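You operate a simulated robot arm through the tools that you are given. There is no shell and no other tool.

Carry out the task below with a simulated robot arm. There is one attempt and no reset: what you move stays moved.

## Task
Wind the clamp up and lay the purple block on the rails at the clamp bench's end.
Fine: its spacer goes back on the spacer rails; push the tray in again; other blocks and the pale spacer stay.

It is judged by the outcome, as a careful person would: the job done as asked, and still so three seconds after it is handed in. It fails if anything else is knocked over, pushed out of place, dropped, spilled or broken.

## Robot
A 6-joint arm with a two-finger gripper, fixed in place. Base frame: the origin is on the floor under the middle of its stand, x ahead of it, y to its left, z up. Units: mm, degrees, N and s.
With the tool pointing down near the work surface it reaches from about 360 to 860 mm from the base axis. Its first joint turns from -166.0 to 166.0 degrees. Payload 2.45 kg.
Tool frame: the origin (TCP) lies between the finger pads and is the grasp point; the fingertips stand 20 mm ahead of it; z points along the fingers, y is the line along which they close. The gripper opens to 140 mm; its body begins 168 mm behind the TCP.
Orientation is that of the tool frame in the base frame, as a unit quaternion [x, y, z, w]. With the fingers straight down and closing along the base's y, the tool's x points along the base's -x, its y along +y and its z along -z.

## Interface
- The arm moves only by the tool apply_moves. Its argument "series" is one flat list of numbers, 7 for each row, row after row: the shift along the tool's x, y, z in mm, then the turn, a rotation vector about the tool's x, y, z in degrees, then the closure, from 0 (fully open) to 1 (shut). In form: [dx, dy, dz, ax, ay, az, fingers, dx, dy, dz, ax, ay, az, fingers, ...]. A call has 1 to 20 rows; each row shifts and turns the commanded pose from where the row before left it, along the tool's axes as they then stand. Rows are played at 5 a second. More than 50 mm and 8.6 degrees between two rows, or a gripper value outside its range, and nothing of the call is played. A pose out of reach is approached as far as the arm can. The call stops where the force on the tool passes 40 N (or 10 N more than at its start, if that is more) or the arm is blocked; 0.2 s more then pass. The fingers move at their own pace (about 45 mm/s each) and stop on an object; they squeeze with about 27 N. The grip force told is the motor's: it shows also when the fingers shut on nothing. Time passes only in rows, and 0.2 s behind the last, so rows that do not move let the fingers close. It gives the time, the measured TCP pose, the force on the tool (base axes), the opening and the grip force at its end, in the units of the frame above (readings bear some noise), with the torque about the TCP (base axes, N m) and any sound that the robot's microphone picked up.
- Cameras (640 x 400 px; columns grow to the right, rows downward): "scene" is fixed at [49.7, -650.8, 1416.9]; the picture's right is [0.10, -0.99, 0.00], its down [-0.60, -0.06, -0.80] and it looks along [0.79, 0.08, -0.61] (base axes); focal length 214 px, centre (320, 200). "wrist" rides on the gripper at [78, 11, -209] in the tool frame; the picture's right is [-0.14, 0.99, 0.00], its down [-0.92, -0.13, -0.37] and it looks along [-0.37, -0.05, 0.93] (tool axes); focal length 280 px, centre (320, 200). There is no depth. A picture from a camera that has moved, and an enlarged one, comes with that camera's place and axes in the base frame and with its lens.
- camera(camera): a new picture of that camera. It takes no simulated time.
- raise_lower(by): moves the trunk up (or, below 0, down) by that many mm; the arm rides with it, the base frame stays. It gives what a move gives, with no picture.
- enlarge(camera, box): a new picture of the part [left, top, right, bottom] of that camera's present view, enlarged. It takes no simulated time.
- finish_job(): hands the job in; it is judged then, once.

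Places have to be worked out from the pictures, the camera data and where the tool is seen. Open the gripper and draw the arm clear of the work before you hand the job in, unless the task says otherwise.

The tools are called as name(argument=value, ...) on one line, values as JSON. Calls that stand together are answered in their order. apply_moves: Moves the arm, as the interface text tells. Its arguments: {"type":"object","properties":{"series":{"type":"array","items":{"type":"number"}}},"required":["series"]} The other tools are called the same way: raise_lower (by) moves the trunk up or down; camera (camera) takes a picture; enlarge (camera, box) takes an enlarged picture of a part of a camera's view; finish_job () hands the job in.

At the start:

```text
time_s: 0.0
position: [246.6, -465.7, 1427.0]
ee_rot: [0.0, 1.0, 0.001, 0.001]
contact_force: [-0.3, 0.2, -0.5]
torque: [0.03, 0.01, -0.02]
opening: 140.0
grasp_force: 0.0
trunk travel left (down, up): [-150.0, 80.0]
```

scene: 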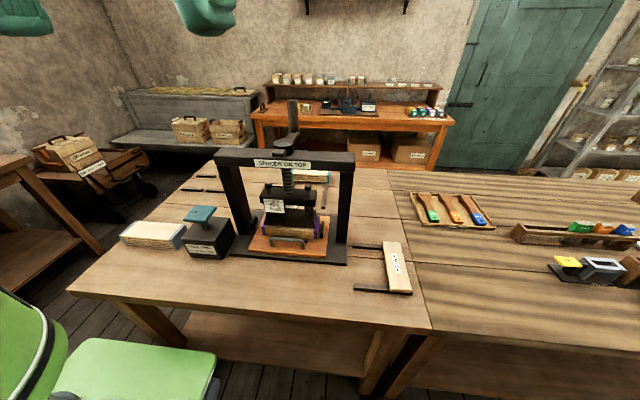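
wrist: 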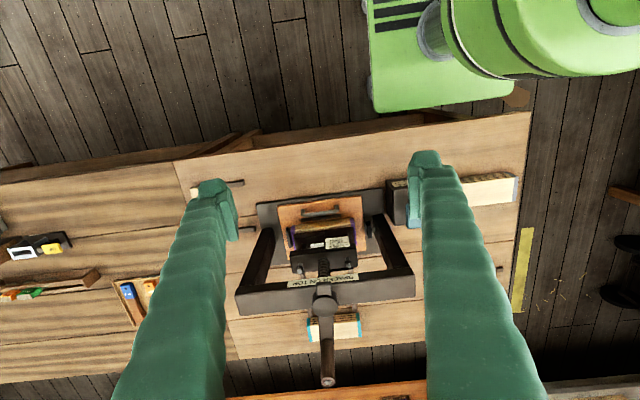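

I start by looking closer at the bench with the clamp before moving anything.

enlarge(camera="scene", box=[200, 90, 380, 280])

enlarge(camera="scene", box=[100, 140, 440, 320])

enlarge(camera="wrist", box=[180, 140, 540, 400])

enlarge(camera="scene", box=[240, 60, 460, 180])

```text
2.11 times, centred on (290, 185) of scene
camera zoom: at [49.7, -650.8, 1416.9], right [0.1, -0.99, 0.0], down [-0.6, -0.06, -0.8], along [0.79, 0.08, -0.61], focal length 452 px, centre (383, 232)
```

zoom: 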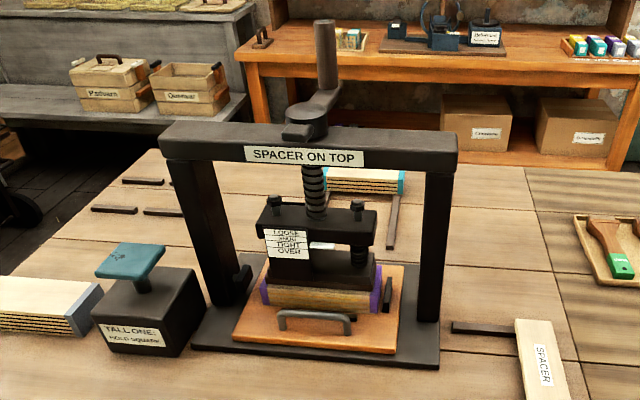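

```text
1.88 times, centred on (270, 230) of scene
camera zoom: at [49.7, -650.8, 1416.9], right [0.1, -0.99, 0.0], down [-0.6, -0.06, -0.8], along [0.79, 0.08, -0.61], focal length 404 px, centre (414, 144)
```

zoom: 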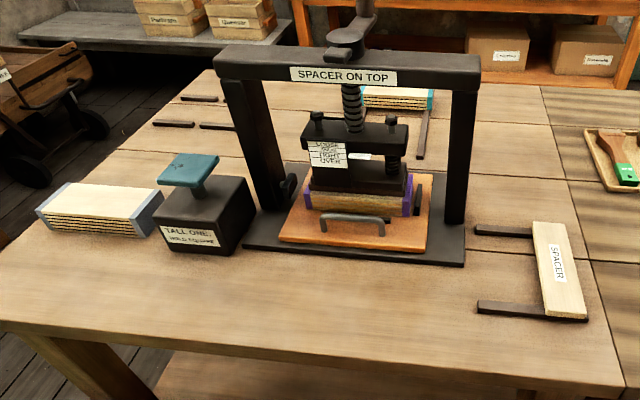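

```text
1.54 times, centred on (360, 270) of wrist
camera zoom: at [168.6, -453.1, 1636.1], right [0.14, 0.99, 0.0], down [0.92, -0.13, 0.37], along [0.37, -0.05, -0.93], focal length 431 px, centre (258, 92)
```

zoom: 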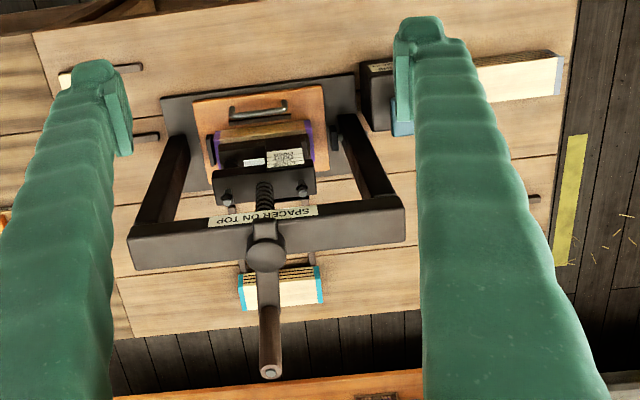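

```text
2.91 times, centred on (350, 120) of scene
camera zoom: at [49.7, -650.8, 1416.9], right [0.1, -0.99, 0.0], down [-0.6, -0.06, -0.8], along [0.79, 0.08, -0.61], focal length 624 px, centre (233, 433)
```

zoom: 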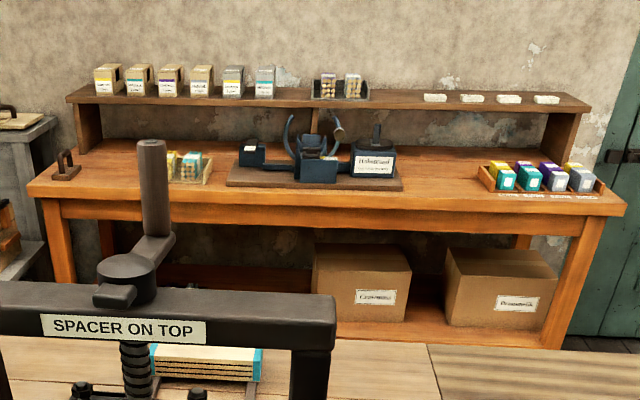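

Looking closer at labels and the rails to tell which rails are which.

enlarge(camera="scene", box=[245, 160, 345, 225])

enlarge(camera="scene", box=[240, 180, 340, 270])

enlarge(camera="scene", box=[160, 165, 250, 225])

enlarge(camera="scene", box=[340, 225, 430, 300])

enlarge(camera="scene", box=[110, 195, 240, 270])

enlarge(camera="scene", box=[280, 155, 350, 215])

```text
6.15 times, centred on (295, 192) of scene
camera zoom: at [49.7, -650.8, 1416.9], right [0.1, -0.99, 0.0], down [-0.6, -0.06, -0.8], along [0.79, 0.08, -0.61], focal length 1320 px, centre (474, 246)
```

zoom: 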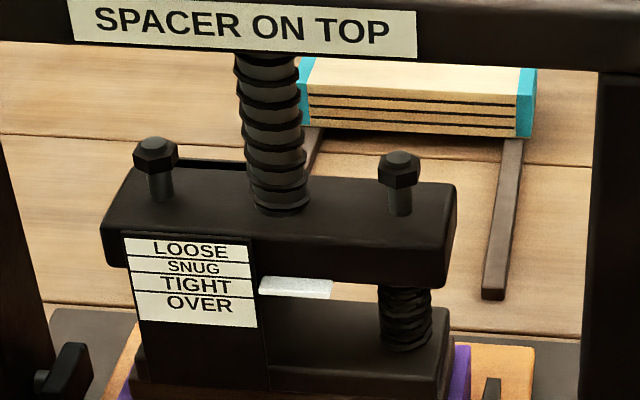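

```text
4.44 times, centred on (290, 225) of scene
camera zoom: at [49.7, -650.8, 1416.9], right [0.1, -0.99, 0.0], down [-0.6, -0.06, -0.8], along [0.79, 0.08, -0.61], focal length 953 px, centre (453, 89)
```

zoom: 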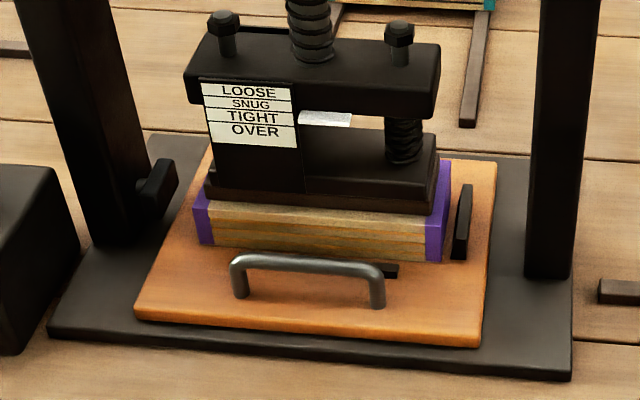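

```text
6.67 times, centred on (205, 195) of scene
camera zoom: at [49.7, -650.8, 1416.9], right [0.1, -0.99, 0.0], down [-0.6, -0.06, -0.8], along [0.79, 0.08, -0.61], focal length 1430 px, centre (1087, 233)
```

zoom: 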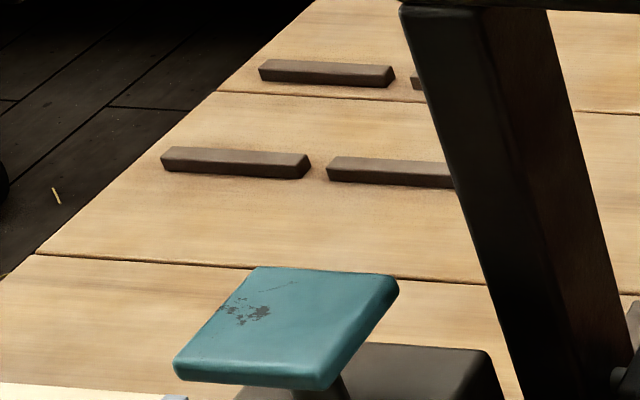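

```text
5.33 times, centred on (385, 262) of scene
camera zoom: at [49.7, -650.8, 1416.9], right [0.1, -0.99, 0.0], down [-0.6, -0.06, -0.8], along [0.79, 0.08, -0.61], focal length 1144 px, centre (-27, -133)
```

zoom: 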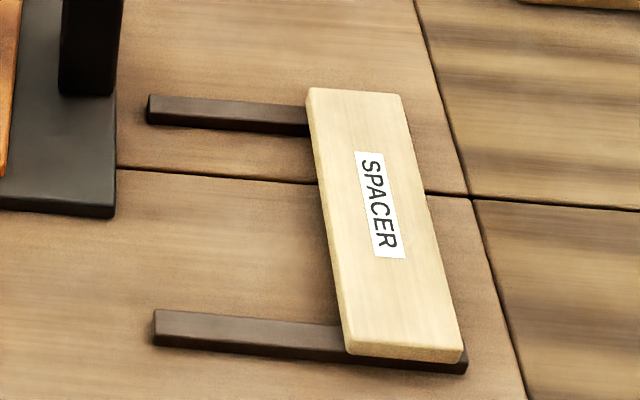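

```text
4.92 times, centred on (175, 232) of scene
camera zoom: at [49.7, -650.8, 1416.9], right [0.1, -0.99, 0.0], down [-0.6, -0.06, -0.8], along [0.79, 0.08, -0.61], focal length 1056 px, centre (1034, 40)
```

zoom: 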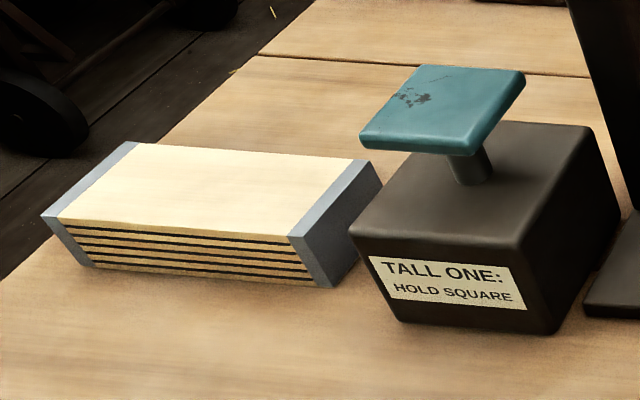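

```text
6.67 times, centred on (315, 185) of scene
camera zoom: at [49.7, -650.8, 1416.9], right [0.1, -0.99, 0.0], down [-0.6, -0.06, -0.8], along [0.79, 0.08, -0.61], focal length 1430 px, centre (353, 300)
```

zoom: 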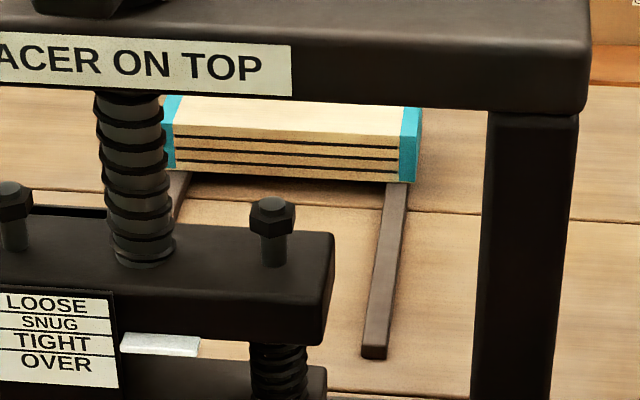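

I'll study the crank, the small lever by the left post, and the spacer region in more magnification.

enlarge(camera="scene", box=[270, 90, 330, 170])

enlarge(camera="scene", box=[250, 205, 330, 255])

enlarge(camera="wrist", box=[270, 190, 390, 270])

enlarge(camera="wrist", box=[230, 260, 430, 390])

enlarge(camera="scene", box=[240, 210, 280, 240])

```text
5.00 times, centred on (300, 130) of scene
camera zoom: at [49.7, -650.8, 1416.9], right [0.1, -0.99, 0.0], down [-0.6, -0.06, -0.8], along [0.79, 0.08, -0.61], focal length 1072 px, centre (420, 550)
```

zoom: 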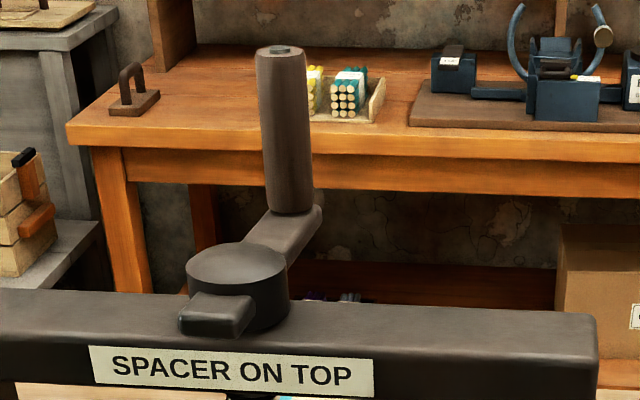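

```text
8.00 times, centred on (290, 230) of scene
camera zoom: at [49.7, -650.8, 1416.9], right [0.1, -0.99, 0.0], down [-0.6, -0.06, -0.8], along [0.79, 0.08, -0.61], focal length 1716 px, centre (560, -40)
```

zoom: 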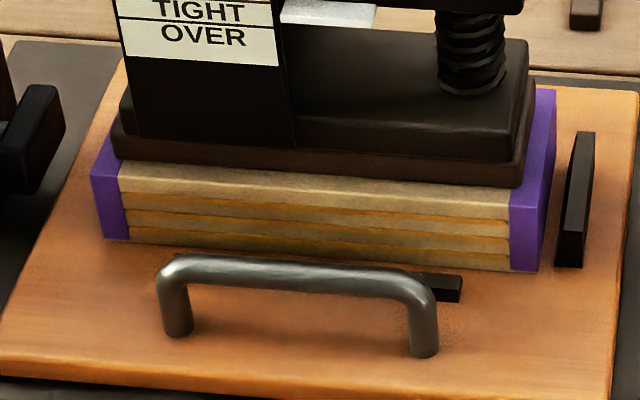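

```text
5.00 times, centred on (330, 230) of wrist
camera zoom: at [168.6, -453.1, 1636.1], right [0.14, 0.99, 0.0], down [0.92, -0.13, 0.37], along [0.37, -0.05, -0.93], focal length 1402 px, centre (270, 50)
```

zoom: 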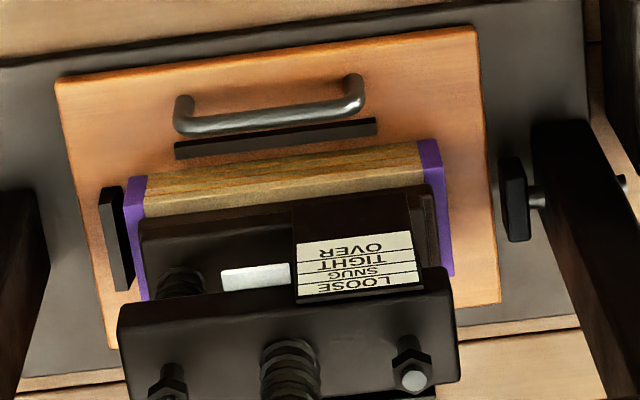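

```text
3.08 times, centred on (330, 325) of wrist
camera zoom: at [168.6, -453.1, 1636.1], right [0.14, 0.99, 0.0], down [0.92, -0.13, 0.37], along [0.37, -0.05, -0.93], focal length 863 px, centre (289, -185)
```

zoom: 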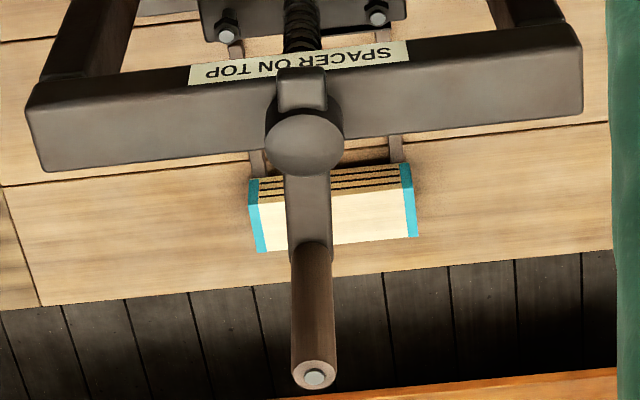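

```text
13.33 times, centred on (260, 225) of scene
camera zoom: at [49.7, -650.8, 1416.9], right [0.1, -0.99, 0.0], down [-0.6, -0.06, -0.8], along [0.79, 0.08, -0.61], focal length 2860 px, centre (1120, -133)
```

zoom: 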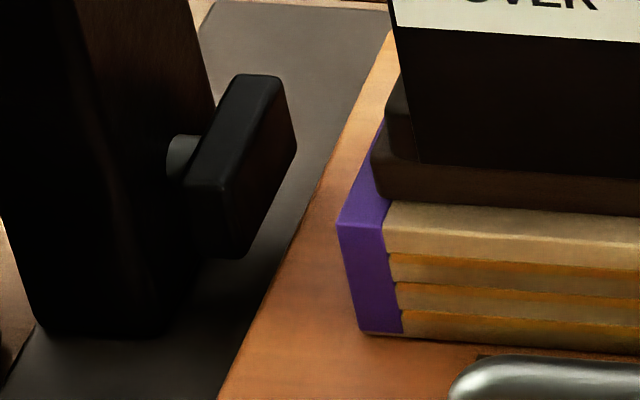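

The crank handle top comes out near (678, -509, 1276), its hub near (567, -500, 1198). I check the thread's hand and the indicator before turning.

enlarge(camera="scene", box=[278, 162, 304, 198])

enlarge(camera="scene", box=[262, 192, 312, 222])

enlarge(camera="scene", box=[280, 180, 330, 225])

enlarge(camera="wrist", box=[400, 120, 560, 300])

enlarge(camera="wrist", box=[290, 245, 370, 305])

```text
11.11 times, centred on (291, 180) of scene
camera zoom: at [49.7, -650.8, 1416.9], right [0.1, -0.99, 0.0], down [-0.6, -0.06, -0.8], along [0.79, 0.08, -0.61], focal length 2383 px, centre (642, 422)
```

zoom: 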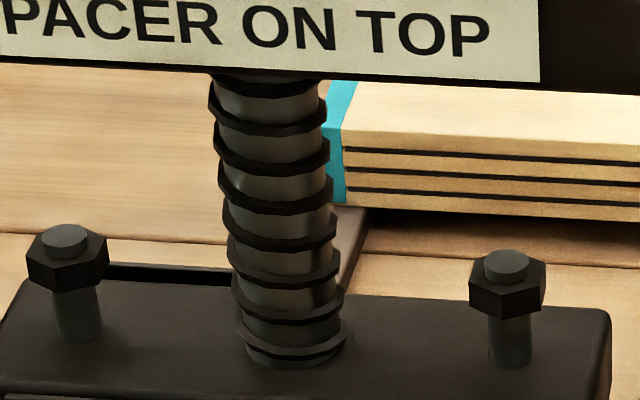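

```text
12.80 times, centred on (287, 207) of scene
camera zoom: at [49.7, -650.8, 1416.9], right [0.1, -0.99, 0.0], down [-0.6, -0.06, -0.8], along [0.79, 0.08, -0.61], focal length 2745 px, centre (742, 110)
```

zoom: 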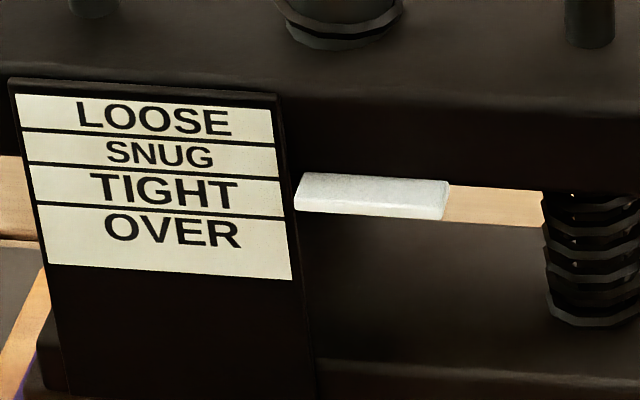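

```text
8.89 times, centred on (305, 202) of scene
camera zoom: at [49.7, -650.8, 1416.9], right [0.1, -0.99, 0.0], down [-0.6, -0.06, -0.8], along [0.79, 0.08, -0.61], focal length 1906 px, centre (453, 178)
```

zoom: 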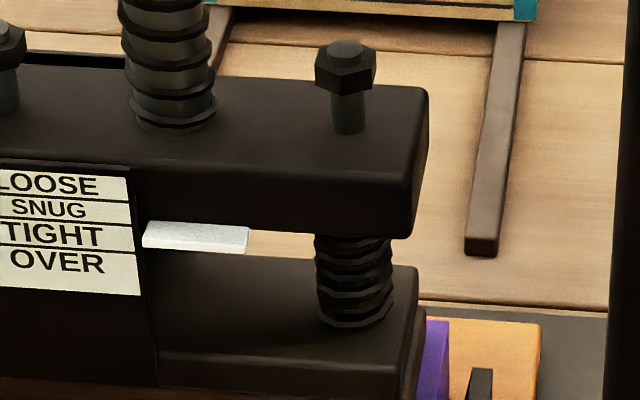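

```text
2.22 times, centred on (480, 210) of wrist
camera zoom: at [168.6, -453.1, 1636.1], right [0.14, 0.99, 0.0], down [0.92, -0.13, 0.37], along [0.37, -0.05, -0.93], focal length 623 px, centre (-36, 178)
```

zoom: 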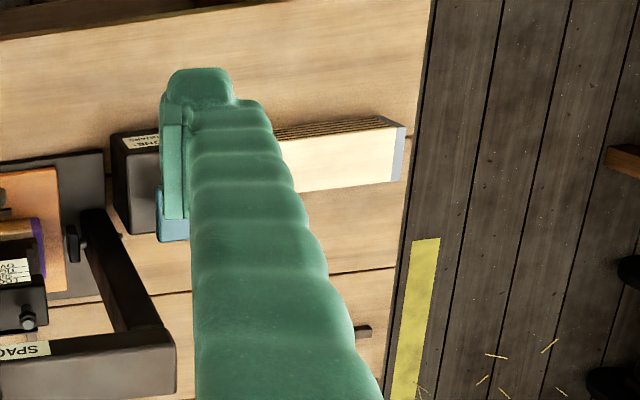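

```text
6.67 times, centred on (330, 275) of wrist
camera zoom: at [168.6, -453.1, 1636.1], right [0.14, 0.99, 0.0], down [0.92, -0.13, 0.37], along [0.37, -0.05, -0.93], focal length 1869 px, centre (253, -300)
```

zoom: 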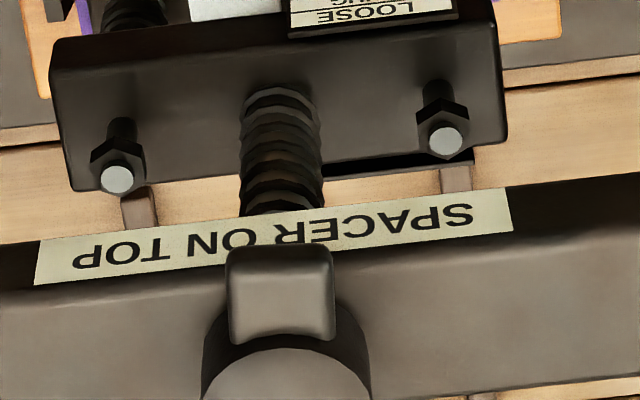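

The indicator sits on TIGHT. I move the open gripper over toward the crank handle at the present height, well above everything, and check reach.

apply_moves(series=[-36, -3.5, 0, 0, 0, 0, 0, -36, -3.5, 0, 0, 0, 0, 0, -36, -3.5, 0, 0, 0, 0, 0, -36, -3.5, 0, 0, 0, 0, 0, -36, -3.5, 0, 0, 0, 0, 0, -36, -3.5, 0, 0, 0, 0, 0, -36, -3.5, 0, 0, 0, 0, 0, -36, -3.5, 0, 0, 0, 0, 0, -36, -3.5, 0, 0, 0, 0, 0, -36, -3.5, 0, 0, 0, 0, 0])

camera(camera="wrist")

camera(camera="scene")

```text
time_s: 2.2
position: [567.8, -479.2, 1415.6]
ee_rot: [-0.001, 1.0, -0.001, 0.0]
contact_force: [-0.7, 0.4, -0.5]
torque: [-0.11, -0.02, -0.02]
opening: 140.1
grasp_force: 0.1
out of reach, approached as far as the arm can: row 9, 10
trunk travel left (down, up): [-150.0, 80.0]
```

```text
taken
camera wrist: at [489.2, -467.2, 1625.0], right [0.14, 0.99, 0.0], down [0.92, -0.13, 0.37], along [0.37, -0.05, -0.93], focal length 280 px, centre (320, 200)
```

wrist: 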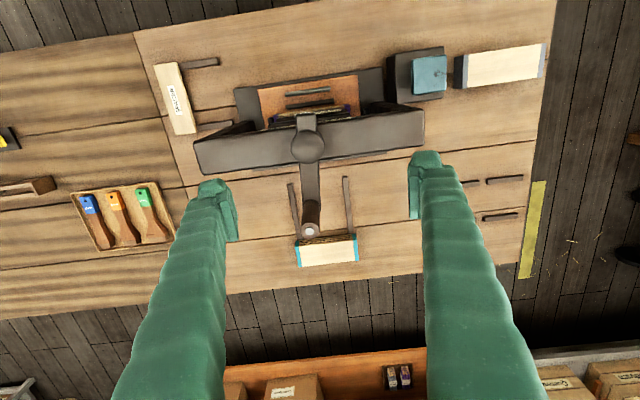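

```text
taken
```

scene: 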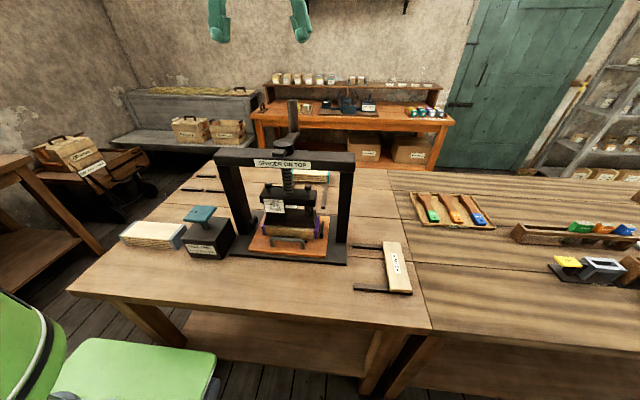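

Straight down at this height the arm reaches only about 743 mm out. Let me use this good top view to measure the crank, rails and blocks before choosing a tilted grasp.

enlarge(camera="wrist", box=[250, 90, 370, 280])

enlarge(camera="wrist", box=[380, 30, 560, 240])

enlarge(camera="wrist", box=[140, 40, 260, 150])

enlarge(camera="wrist", box=[180, 60, 440, 200])

```text
2.11 times, centred on (310, 185) of wrist
camera zoom: at [489.2, -467.2, 1625.0], right [0.14, 0.99, 0.0], down [0.92, -0.13, 0.37], along [0.37, -0.05, -0.93], focal length 590 px, centre (341, 232)
```

zoom: 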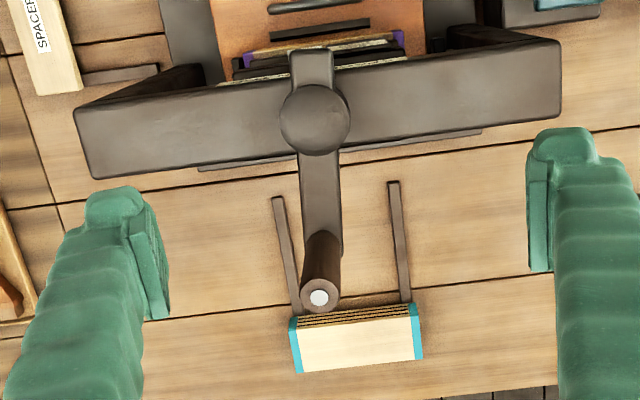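

```text
1.90 times, centred on (470, 135) of wrist
camera zoom: at [489.2, -467.2, 1625.0], right [0.14, 0.99, 0.0], down [0.92, -0.13, 0.37], along [0.37, -0.05, -0.93], focal length 534 px, centre (34, 324)
```

zoom: 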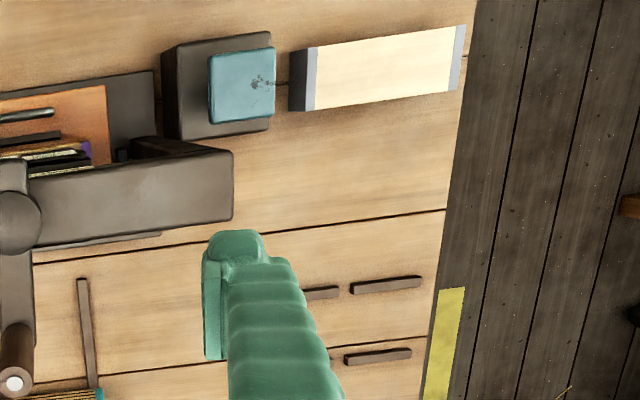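

```text
3.64 times, centred on (200, 95) of wrist
camera zoom: at [489.2, -467.2, 1625.0], right [0.14, 0.99, 0.0], down [0.92, -0.13, 0.37], along [0.37, -0.05, -0.93], focal length 1020 px, centre (756, 582)
```

zoom: 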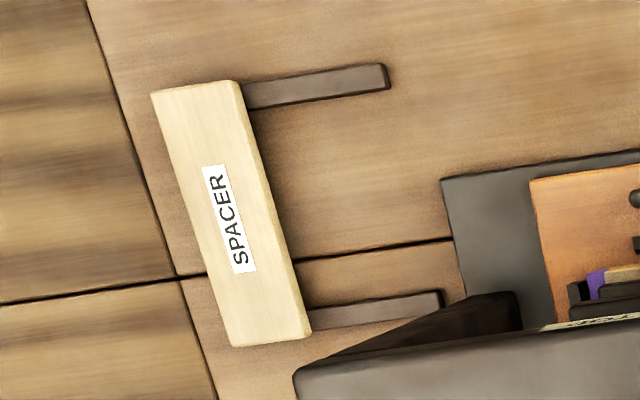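

```text
2.46 times, centred on (310, 130) of wrist
camera zoom: at [489.2, -467.2, 1625.0], right [0.14, 0.99, 0.0], down [0.92, -0.13, 0.37], along [0.37, -0.05, -0.93], focal length 690 px, centre (345, 372)
```

zoom: 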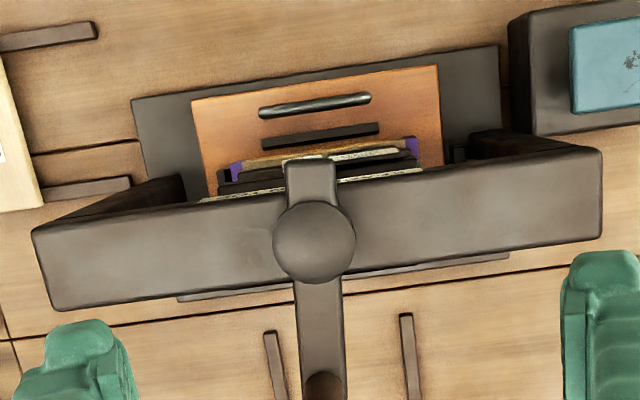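

Handle ≈ (675, -508), hub ≈ (568, -498), crank radius ≈ 107 mm. I tilt the fingers outward by 25° to gain reach and see which commanded pose results.

apply_moves(series=[0, 0, 0, 0, -8.4, 0, 0, 0, 0, 0, 0, -8.4, 0, 0, 0, 0, 0, 0, -8.4, 0, 0, 0, 0, 0, 0, 0, 0, 0])

```text
time_s: 3.2
position: [568.7, -482.0, 1414.2]
ee_rot: [0.0, 0.976, 0.0, 0.218]
contact_force: [0.5, 0.5, 0.2]
torque: [0.03, 0.0, -0.04]
opening: 140.1
grasp_force: 0.0
trunk travel left (down, up): [-150.0, 80.0]
```

Now the tilt is taken. I move to above the handle, about (675, -508, 1330), and look.

apply_moves(series=[-15.1, -6.5, 30.4, 0, 0, 0, 0, -15.1, -6.5, 30.4, 0, 0, 0, 0, -15.1, -6.5, 30.4, 0, 0, 0, 0, -15.1, -6.5, 30.4, 0, 0, 0, 0])

camera(camera="wrist")

enlarge(camera="scene", box=[200, 40, 400, 180])

```text
time_s: 4.2
position: [676.4, -508.0, 1329.1]
ee_rot: [0.0, 0.976, 0.0, 0.218]
contact_force: [0.5, 0.0, -0.8]
torque: [0.05, 0.03, 0.01]
opening: 140.1
grasp_force: 0.1
trunk travel left (down, up): [-150.0, 80.0]
```

```text
taken
camera wrist: at [517.2, -496.5, 1485.1], right [0.12, 0.99, 0.06], down [0.68, -0.13, 0.72], along [0.73, -0.05, -0.69], focal length 280 px, centre (320, 200)
```

wrist: 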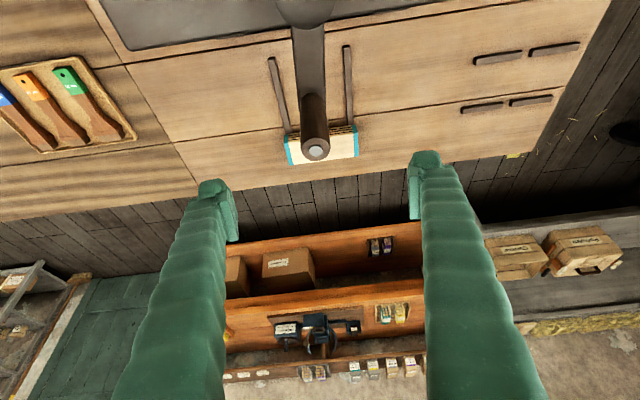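

```text
2.86 times, centred on (300, 110) of scene
camera zoom: at [49.7, -650.8, 1416.9], right [0.1, -0.99, 0.0], down [-0.6, -0.06, -0.8], along [0.79, 0.08, -0.61], focal length 613 px, centre (377, 457)
```

zoom: 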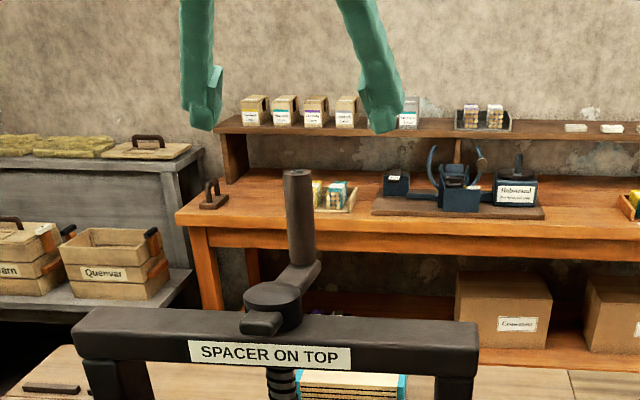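

Picture confirms the handle top at about (674, -507). I descend straight to z ≈ 1241 around the handle and close.

apply_moves(series=[13.2, 0, 26.0, 0, 0, 0, 0, 13.2, 0, 26.0, 0, 0, 0, 0, 13.2, 0, 26.0, 0, 0, 0, 0, 0, 0, 0, 0, 0, 0, 1, 0, 0, 0, 0, 0, 0, 1, 0, 0, 0, 0, 0, 0, 1, 0, 0, 0, 0, 0, 0, 1, 0, 0, 0, 0, 0, 0, 1, 0, 0, 0, 0, 0, 0, 1, 0, 0, 0, 0, 0, 0, 1, 0, 0, 0, 0, 0, 0, 1])

enlarge(camera="scene", box=[230, 60, 370, 180])

camera(camera="wrist")

```text
time_s: 6.6
position: [671.5, -507.7, 1243.9]
ee_rot: [0.0, 0.976, 0.001, 0.217]
contact_force: [-0.1, -0.4, -0.8]
torque: [-0.03, -0.07, -0.02]
opening: 26.6
grasp_force: 36.5
trunk travel left (down, up): [-150.0, 80.0]
```

```text
3.33 times, centred on (300, 120) of scene
camera zoom: at [49.7, -650.8, 1416.9], right [0.1, -0.99, 0.0], down [-0.6, -0.06, -0.8], along [0.79, 0.08, -0.61], focal length 715 px, centre (387, 467)
```

zoom: 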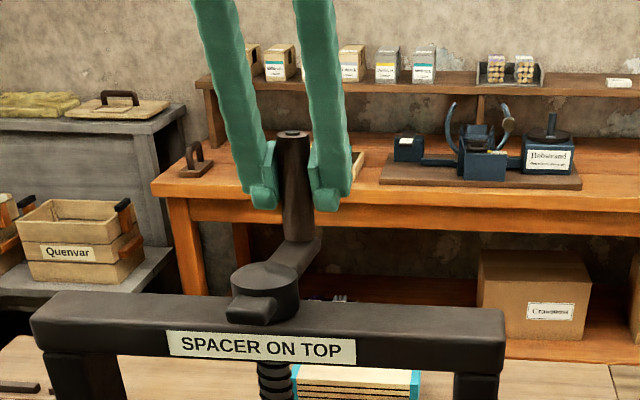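

```text
taken
camera wrist: at [513.0, -495.9, 1398.9], right [0.12, 0.99, 0.06], down [0.68, -0.13, 0.73], along [0.73, -0.05, -0.69], focal length 280 px, centre (320, 200)
```

wrist: 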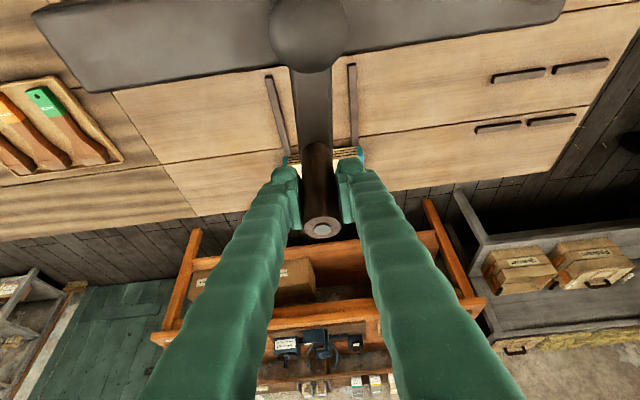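

The handle is gripped (26.6 mm). I test a small 15° counter-clockwise turn (seen from above) and watch the indicator and forces.

apply_moves(series=[-0.2, 7, 0.1, 0, 0, 0, 1, 0.1, 7, 0, 0, 0, 0, 1, 0.4, 7, -0.2, 0, 0, 0, 1, 0.6, 6.7, -0.3, 0, 0, 0, 1])

enlarge(camera="scene", box=[262, 192, 312, 222])

enlarge(camera="scene", box=[230, 60, 370, 180])

```text
time_s: 7.6
position: [670.7, -480.1, 1243.7]
ee_rot: [0.001, 0.976, 0.0, 0.219]
contact_force: [-1.2, -0.6, 2.5]
torque: [-0.18, -0.15, 0.02]
opening: 26.5
grasp_force: 44.9
trunk travel left (down, up): [-150.0, 80.0]
```

```text
12.80 times, centred on (287, 207) of scene
camera zoom: at [49.7, -650.8, 1416.9], right [0.1, -0.99, 0.0], down [-0.6, -0.06, -0.8], along [0.79, 0.08, -0.61], focal length 2745 px, centre (742, 110)
```

zoom: 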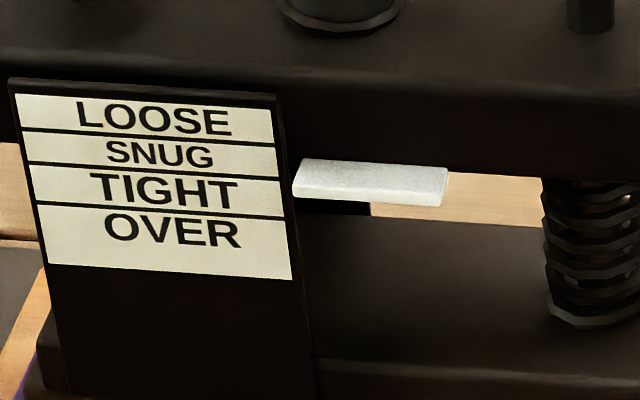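

```text
3.33 times, centred on (300, 120) of scene
camera zoom: at [49.7, -650.8, 1416.9], right [0.1, -0.99, 0.0], down [-0.6, -0.06, -0.8], along [0.79, 0.08, -0.61], focal length 715 px, centre (387, 467)
```

zoom: 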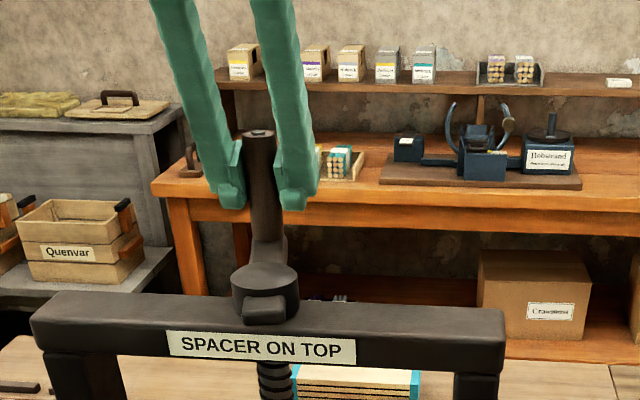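

Counter-clockwise loosens: the pointer rose from TIGHT toward SNUG with almost no load. I continue along the arc in 8° steps.

apply_moves(series=[3.17, 14.35, -1.49, 0, 0, 0, 1, 4.89, 13.75, -2.3, 0, 0, 0, 1, 6.61, 12.9, -3.11, 0, 0, 0, 1, 8.14, 11.7, -3.83, 0, 0, 0, 1])

enlarge(camera="scene", box=[240, 60, 350, 260])

enlarge(camera="scene", box=[262, 182, 322, 222])

camera(camera="wrist")

```text
time_s: 8.6
position: [643.7, -429.0, 1242.9]
ee_rot: [0.0, 0.976, 0.0, 0.218]
contact_force: [-9.2, -10.3, 2.1]
torque: [-0.45, -0.11, 0.06]
opening: 26.5
grasp_force: 44.8
trunk travel left (down, up): [-150.0, 80.0]
```

```text
2.00 times, centred on (295, 160) of scene
camera zoom: at [49.7, -650.8, 1416.9], right [0.1, -0.99, 0.0], down [-0.6, -0.06, -0.8], along [0.79, 0.08, -0.61], focal length 429 px, centre (370, 280)
```

zoom: 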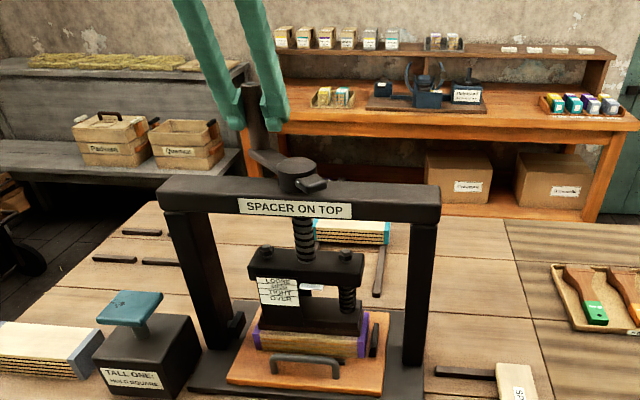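

```text
10.00 times, centred on (292, 202) of scene
camera zoom: at [49.7, -650.8, 1416.9], right [0.1, -0.99, 0.0], down [-0.6, -0.06, -0.8], along [0.79, 0.08, -0.61], focal length 2145 px, centre (600, 180)
```

zoom: 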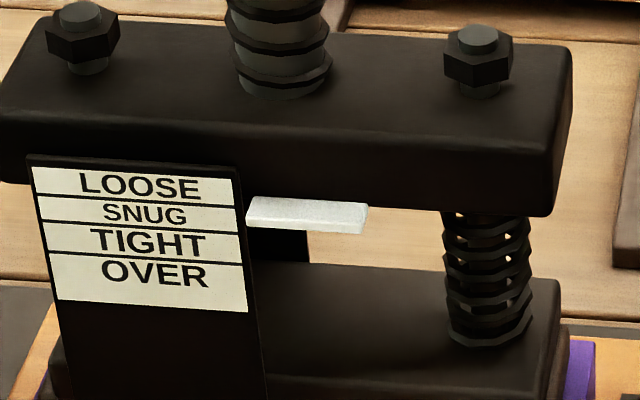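

```text
taken
camera wrist: at [484.4, -417.3, 1398.8], right [0.12, 0.99, 0.06], down [0.68, -0.13, 0.73], along [0.73, -0.05, -0.69], focal length 280 px, centre (320, 200)
```

wrist: 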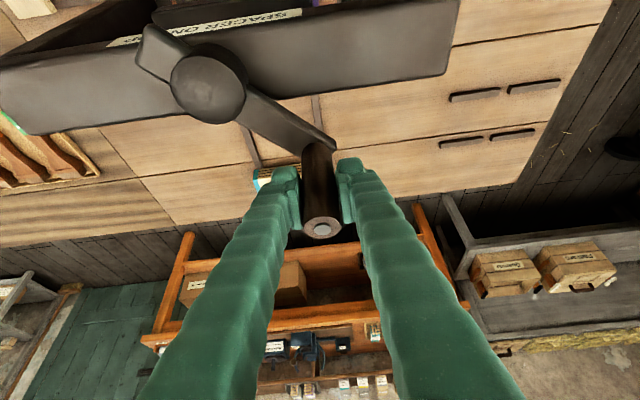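

Pointer is now at SNUG; the tool feels ~14 N radially inward, so the true circle is a few mm smaller than my path. I go on with radius ≈ 101.5 about (569, -497).

apply_moves(series=[10.04, 8.05, -4.73, 0, 0, 0, 1, 10.31, 8.35, -4.85, 0, 0, 0, 1, 11.31, 6.6, -5.32, 0, 0, 0, 1])

enlarge(camera="scene", box=[262, 182, 322, 222])

```text
time_s: 9.4
position: [609.7, -407.0, 1244.1]
ee_rot: [0.0, 0.976, -0.001, 0.218]
contact_force: [-4.0, -15.1, 4.0]
torque: [-0.22, -0.31, 0.03]
opening: 26.5
grasp_force: 44.9
trunk travel left (down, up): [-150.0, 80.0]
```

```text
10.00 times, centred on (292, 202) of scene
camera zoom: at [49.7, -650.8, 1416.9], right [0.1, -0.99, 0.0], down [-0.6, -0.06, -0.8], along [0.79, 0.08, -0.61], focal length 2145 px, centre (600, 180)
```

zoom: 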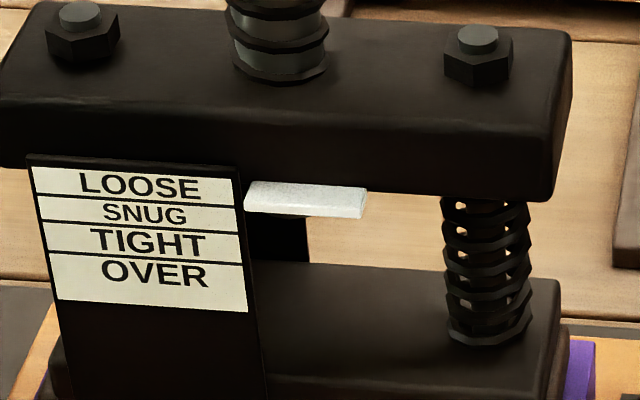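

The measured points fit a circle about (575.3, -497.4), radius ≈ 97 mm. I follow that circle further.

apply_moves(series=[10.59, 0.5, -4.98, 0, 0, 0, 1, 11.94, 2.4, -5.62, 0, 0, 0, 1, 12.21, 0.4, -5.75, 0, 0, 0, 1, 12.12, -1.4, -5.71, 0, 0, 0, 1])

enlarge(camera="scene", box=[220, 80, 360, 260])

camera(camera="wrist")

```text
time_s: 10.4
position: [558.3, -400.3, 1243.2]
ee_rot: [-0.001, 0.976, 0.001, 0.218]
contact_force: [2.9, 5.7, 8.4]
torque: [0.12, -0.66, 0.01]
opening: 26.5
grasp_force: 44.6
trunk travel left (down, up): [-150.0, 80.0]
```

```text
2.22 times, centred on (290, 170) of scene
camera zoom: at [49.7, -650.8, 1416.9], right [0.1, -0.99, 0.0], down [-0.6, -0.06, -0.8], along [0.79, 0.08, -0.61], focal length 477 px, centre (387, 267)
```

zoom: 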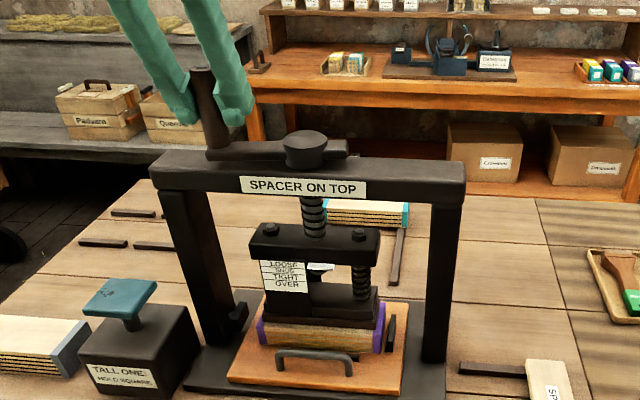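

```text
taken
camera wrist: at [399.2, -389.2, 1398.8], right [0.12, 0.99, 0.06], down [0.68, -0.13, 0.73], along [0.73, -0.05, -0.69], focal length 280 px, centre (320, 200)
```

wrist: 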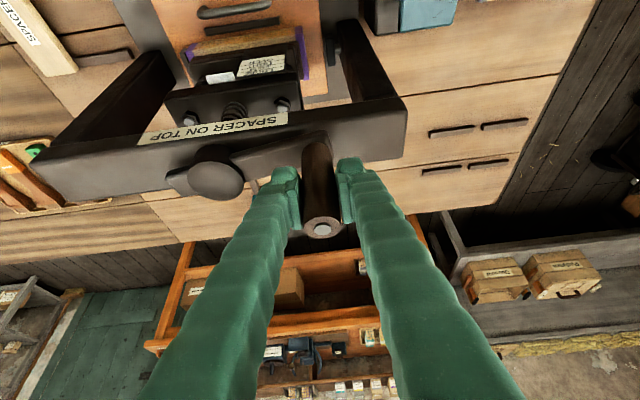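

Load is light; refined circle center (574.5, -497.5), radius ≈ 98. I continue to about 148°.

apply_moves(series=[13.03, -1.6, -6.13, 0, 0, 0, 1, 11.49, -5.15, -5.41, 0, 0, 0, 1, 10.77, -6.85, -5.07, 0, 0, 0, 1, 9.77, -8.45, -4.6, 0, 0, 0, 1, 8.6, -9.85, -4.05, 0, 0, 0, 1, 7.33, -11.1, -3.45, 0, 0, 0, 1])

enlarge(camera="scene", box=[220, 80, 360, 260])

enlarge(camera="scene", box=[250, 170, 330, 240])

```text
time_s: 11.8
position: [489.2, -443.1, 1242.5]
ee_rot: [-0.001, 0.976, 0.001, 0.217]
contact_force: [-7.2, 9.9, 5.5]
torque: [0.4, -0.14, -0.01]
opening: 26.5
grasp_force: 44.8
trunk travel left (down, up): [-150.0, 80.0]
```

```text
2.22 times, centred on (290, 170) of scene
camera zoom: at [49.7, -650.8, 1416.9], right [0.1, -0.99, 0.0], down [-0.6, -0.06, -0.8], along [0.79, 0.08, -0.61], focal length 477 px, centre (387, 267)
```

zoom: 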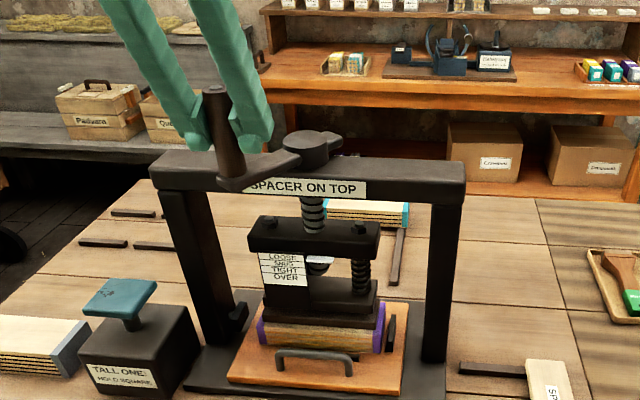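

```text
5.71 times, centred on (290, 205) of scene
camera zoom: at [49.7, -650.8, 1416.9], right [0.1, -0.99, 0.0], down [-0.6, -0.06, -0.8], along [0.79, 0.08, -0.61], focal length 1226 px, centre (491, 171)
```

zoom: 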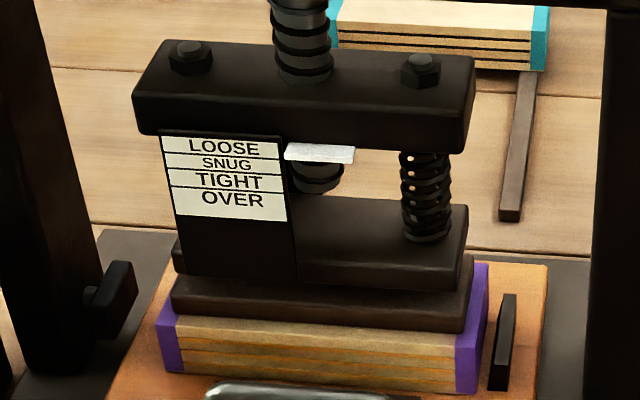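

The nuts are now seated and the lower platen is starting to lift off the spacer. Refit gives circle center (572, -499), R ≈ 100; I carry on to about 210°.

apply_moves(series=[8.05, -9.8, -3.79, 0, 0, 0, 1, 4.7, -12.9, -2.21, 0, 0, 0, 1, 3.08, -13.6, -1.45, 0, 0, 0, 1, 1.27, -13.8, -0.6, 0, 0, 0, 1, -0.41, -13.9, 0.19, 0, 0, 0, 1, -2.22, -13.8, 1.04, 0, 0, 0, 1, -3.89, -13.2, 1.83, 0, 0, 0, 1, -5.52, -12.55, 2.6, 0, 0, 0, 1])

enlarge(camera="scene", box=[220, 80, 360, 260])

enlarge(camera="scene", box=[250, 170, 330, 240])

```text
time_s: 13.1
position: [471.9, -500.1, 1242.8]
ee_rot: [-0.004, 0.976, 0.012, 0.217]
contact_force: [-3.2, 21.2, 17.1]
torque: [0.73, -0.14, -0.03]
opening: 26.6
grasp_force: 44.7
trunk travel left (down, up): [-150.0, 80.0]
stopped in row 6: the force on the tool passed its limit at 48 N (the readings are from after the stop); the commanded pose is now the measured one
```

```text
2.22 times, centred on (290, 170) of scene
camera zoom: at [49.7, -650.8, 1416.9], right [0.1, -0.99, 0.0], down [-0.6, -0.06, -0.8], along [0.79, 0.08, -0.61], focal length 477 px, centre (387, 267)
```

zoom: 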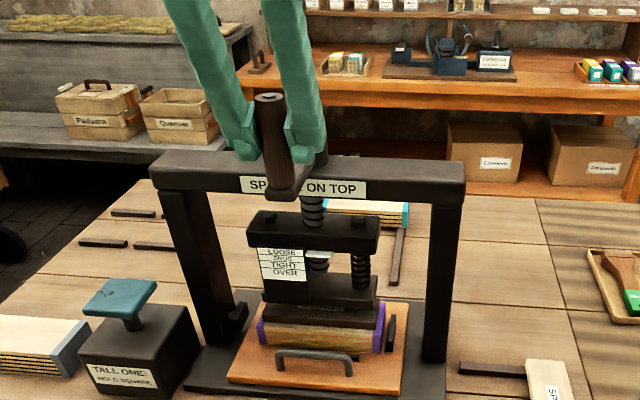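

```text
5.71 times, centred on (290, 205) of scene
camera zoom: at [49.7, -650.8, 1416.9], right [0.1, -0.99, 0.0], down [-0.6, -0.06, -0.8], along [0.79, 0.08, -0.61], focal length 1226 px, centre (491, 171)
```

zoom: 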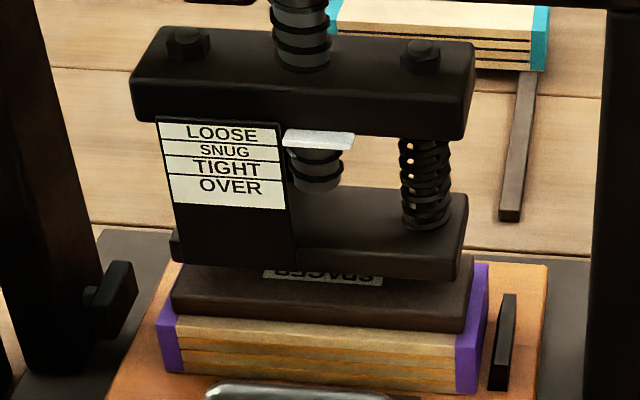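

The platen has lifted clear and the dark spacer with its label shows; at handle angle ~180° the crank resisted (48 N). I check whether a finger touches something or it is the crank's end stop.

enlarge(camera="scene", box=[260, 110, 330, 170])

camera(camera="wrist")

enlarge(camera="wrist", box=[230, 100, 430, 260])

enlarge(camera="scene", box=[255, 185, 325, 240])

```text
6.67 times, centred on (295, 140) of scene
camera zoom: at [49.7, -650.8, 1416.9], right [0.1, -0.99, 0.0], down [-0.6, -0.06, -0.8], along [0.79, 0.08, -0.61], focal length 1430 px, centre (487, 600)
```

zoom: 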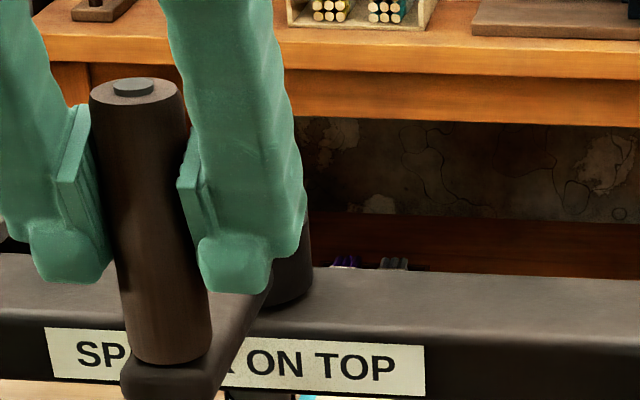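

```text
taken
camera wrist: at [313.8, -493.3, 1398.9], right [0.11, 0.99, 0.08], down [0.68, -0.14, 0.72], along [0.72, -0.03, -0.69], focal length 280 px, centre (320, 200)
```

wrist: 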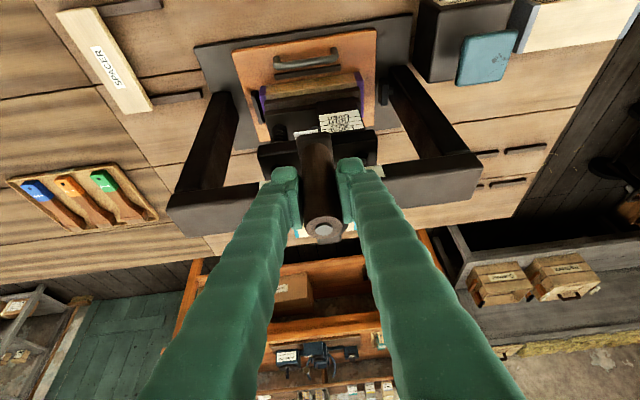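

```text
2.50 times, centred on (330, 180) of wrist
camera zoom: at [313.8, -493.3, 1398.9], right [0.11, 0.99, 0.08], down [0.68, -0.14, 0.72], along [0.72, -0.03, -0.69], focal length 701 px, centre (295, 250)
```

zoom: 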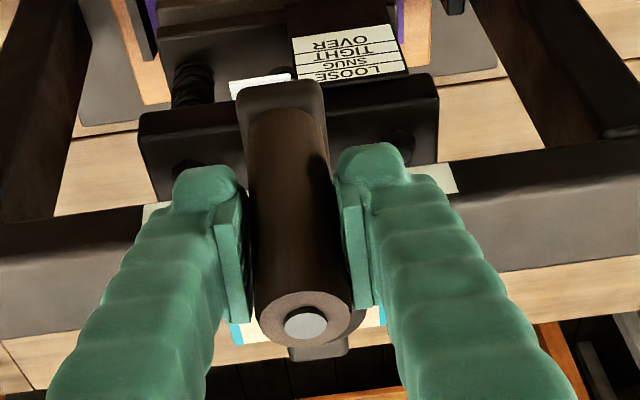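

```text
7.27 times, centred on (290, 212) of scene
camera zoom: at [49.7, -650.8, 1416.9], right [0.1, -0.99, 0.0], down [-0.6, -0.06, -0.8], along [0.79, 0.08, -0.61], focal length 1560 px, centre (538, 109)
```

zoom: 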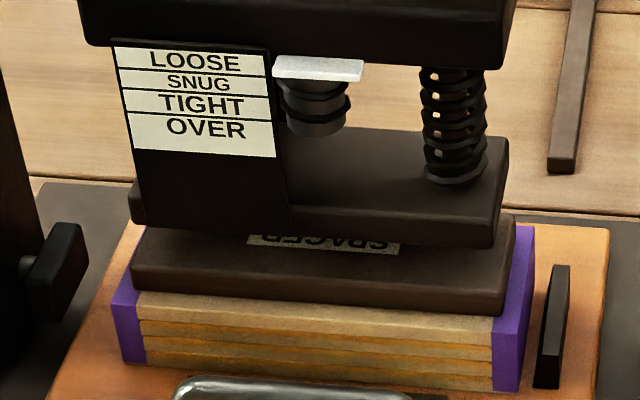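

No finger touches the hub; the platen hangs about 20 mm above the spacer. I make one gentle 3 mm test to tell a stop from friction.

apply_moves(series=[0, -1.5, 0, 0, 0, 0, 1, 0, -1.5, 0, 0, 0, 0, 1])

```text
time_s: 13.7
position: [473.1, -501.2, 1242.6]
ee_rot: [-0.003, 0.976, 0.014, 0.217]
contact_force: [-6.3, 15.4, 15.1]
torque: [0.49, -0.13, -0.04]
opening: 26.8
grasp_force: 45.3
trunk travel left (down, up): [-150.0, 80.0]
stopped in row 2: the force on the tool passed its limit at 41 N (the readings are from after the stop); the commanded pose is now the measured one
```

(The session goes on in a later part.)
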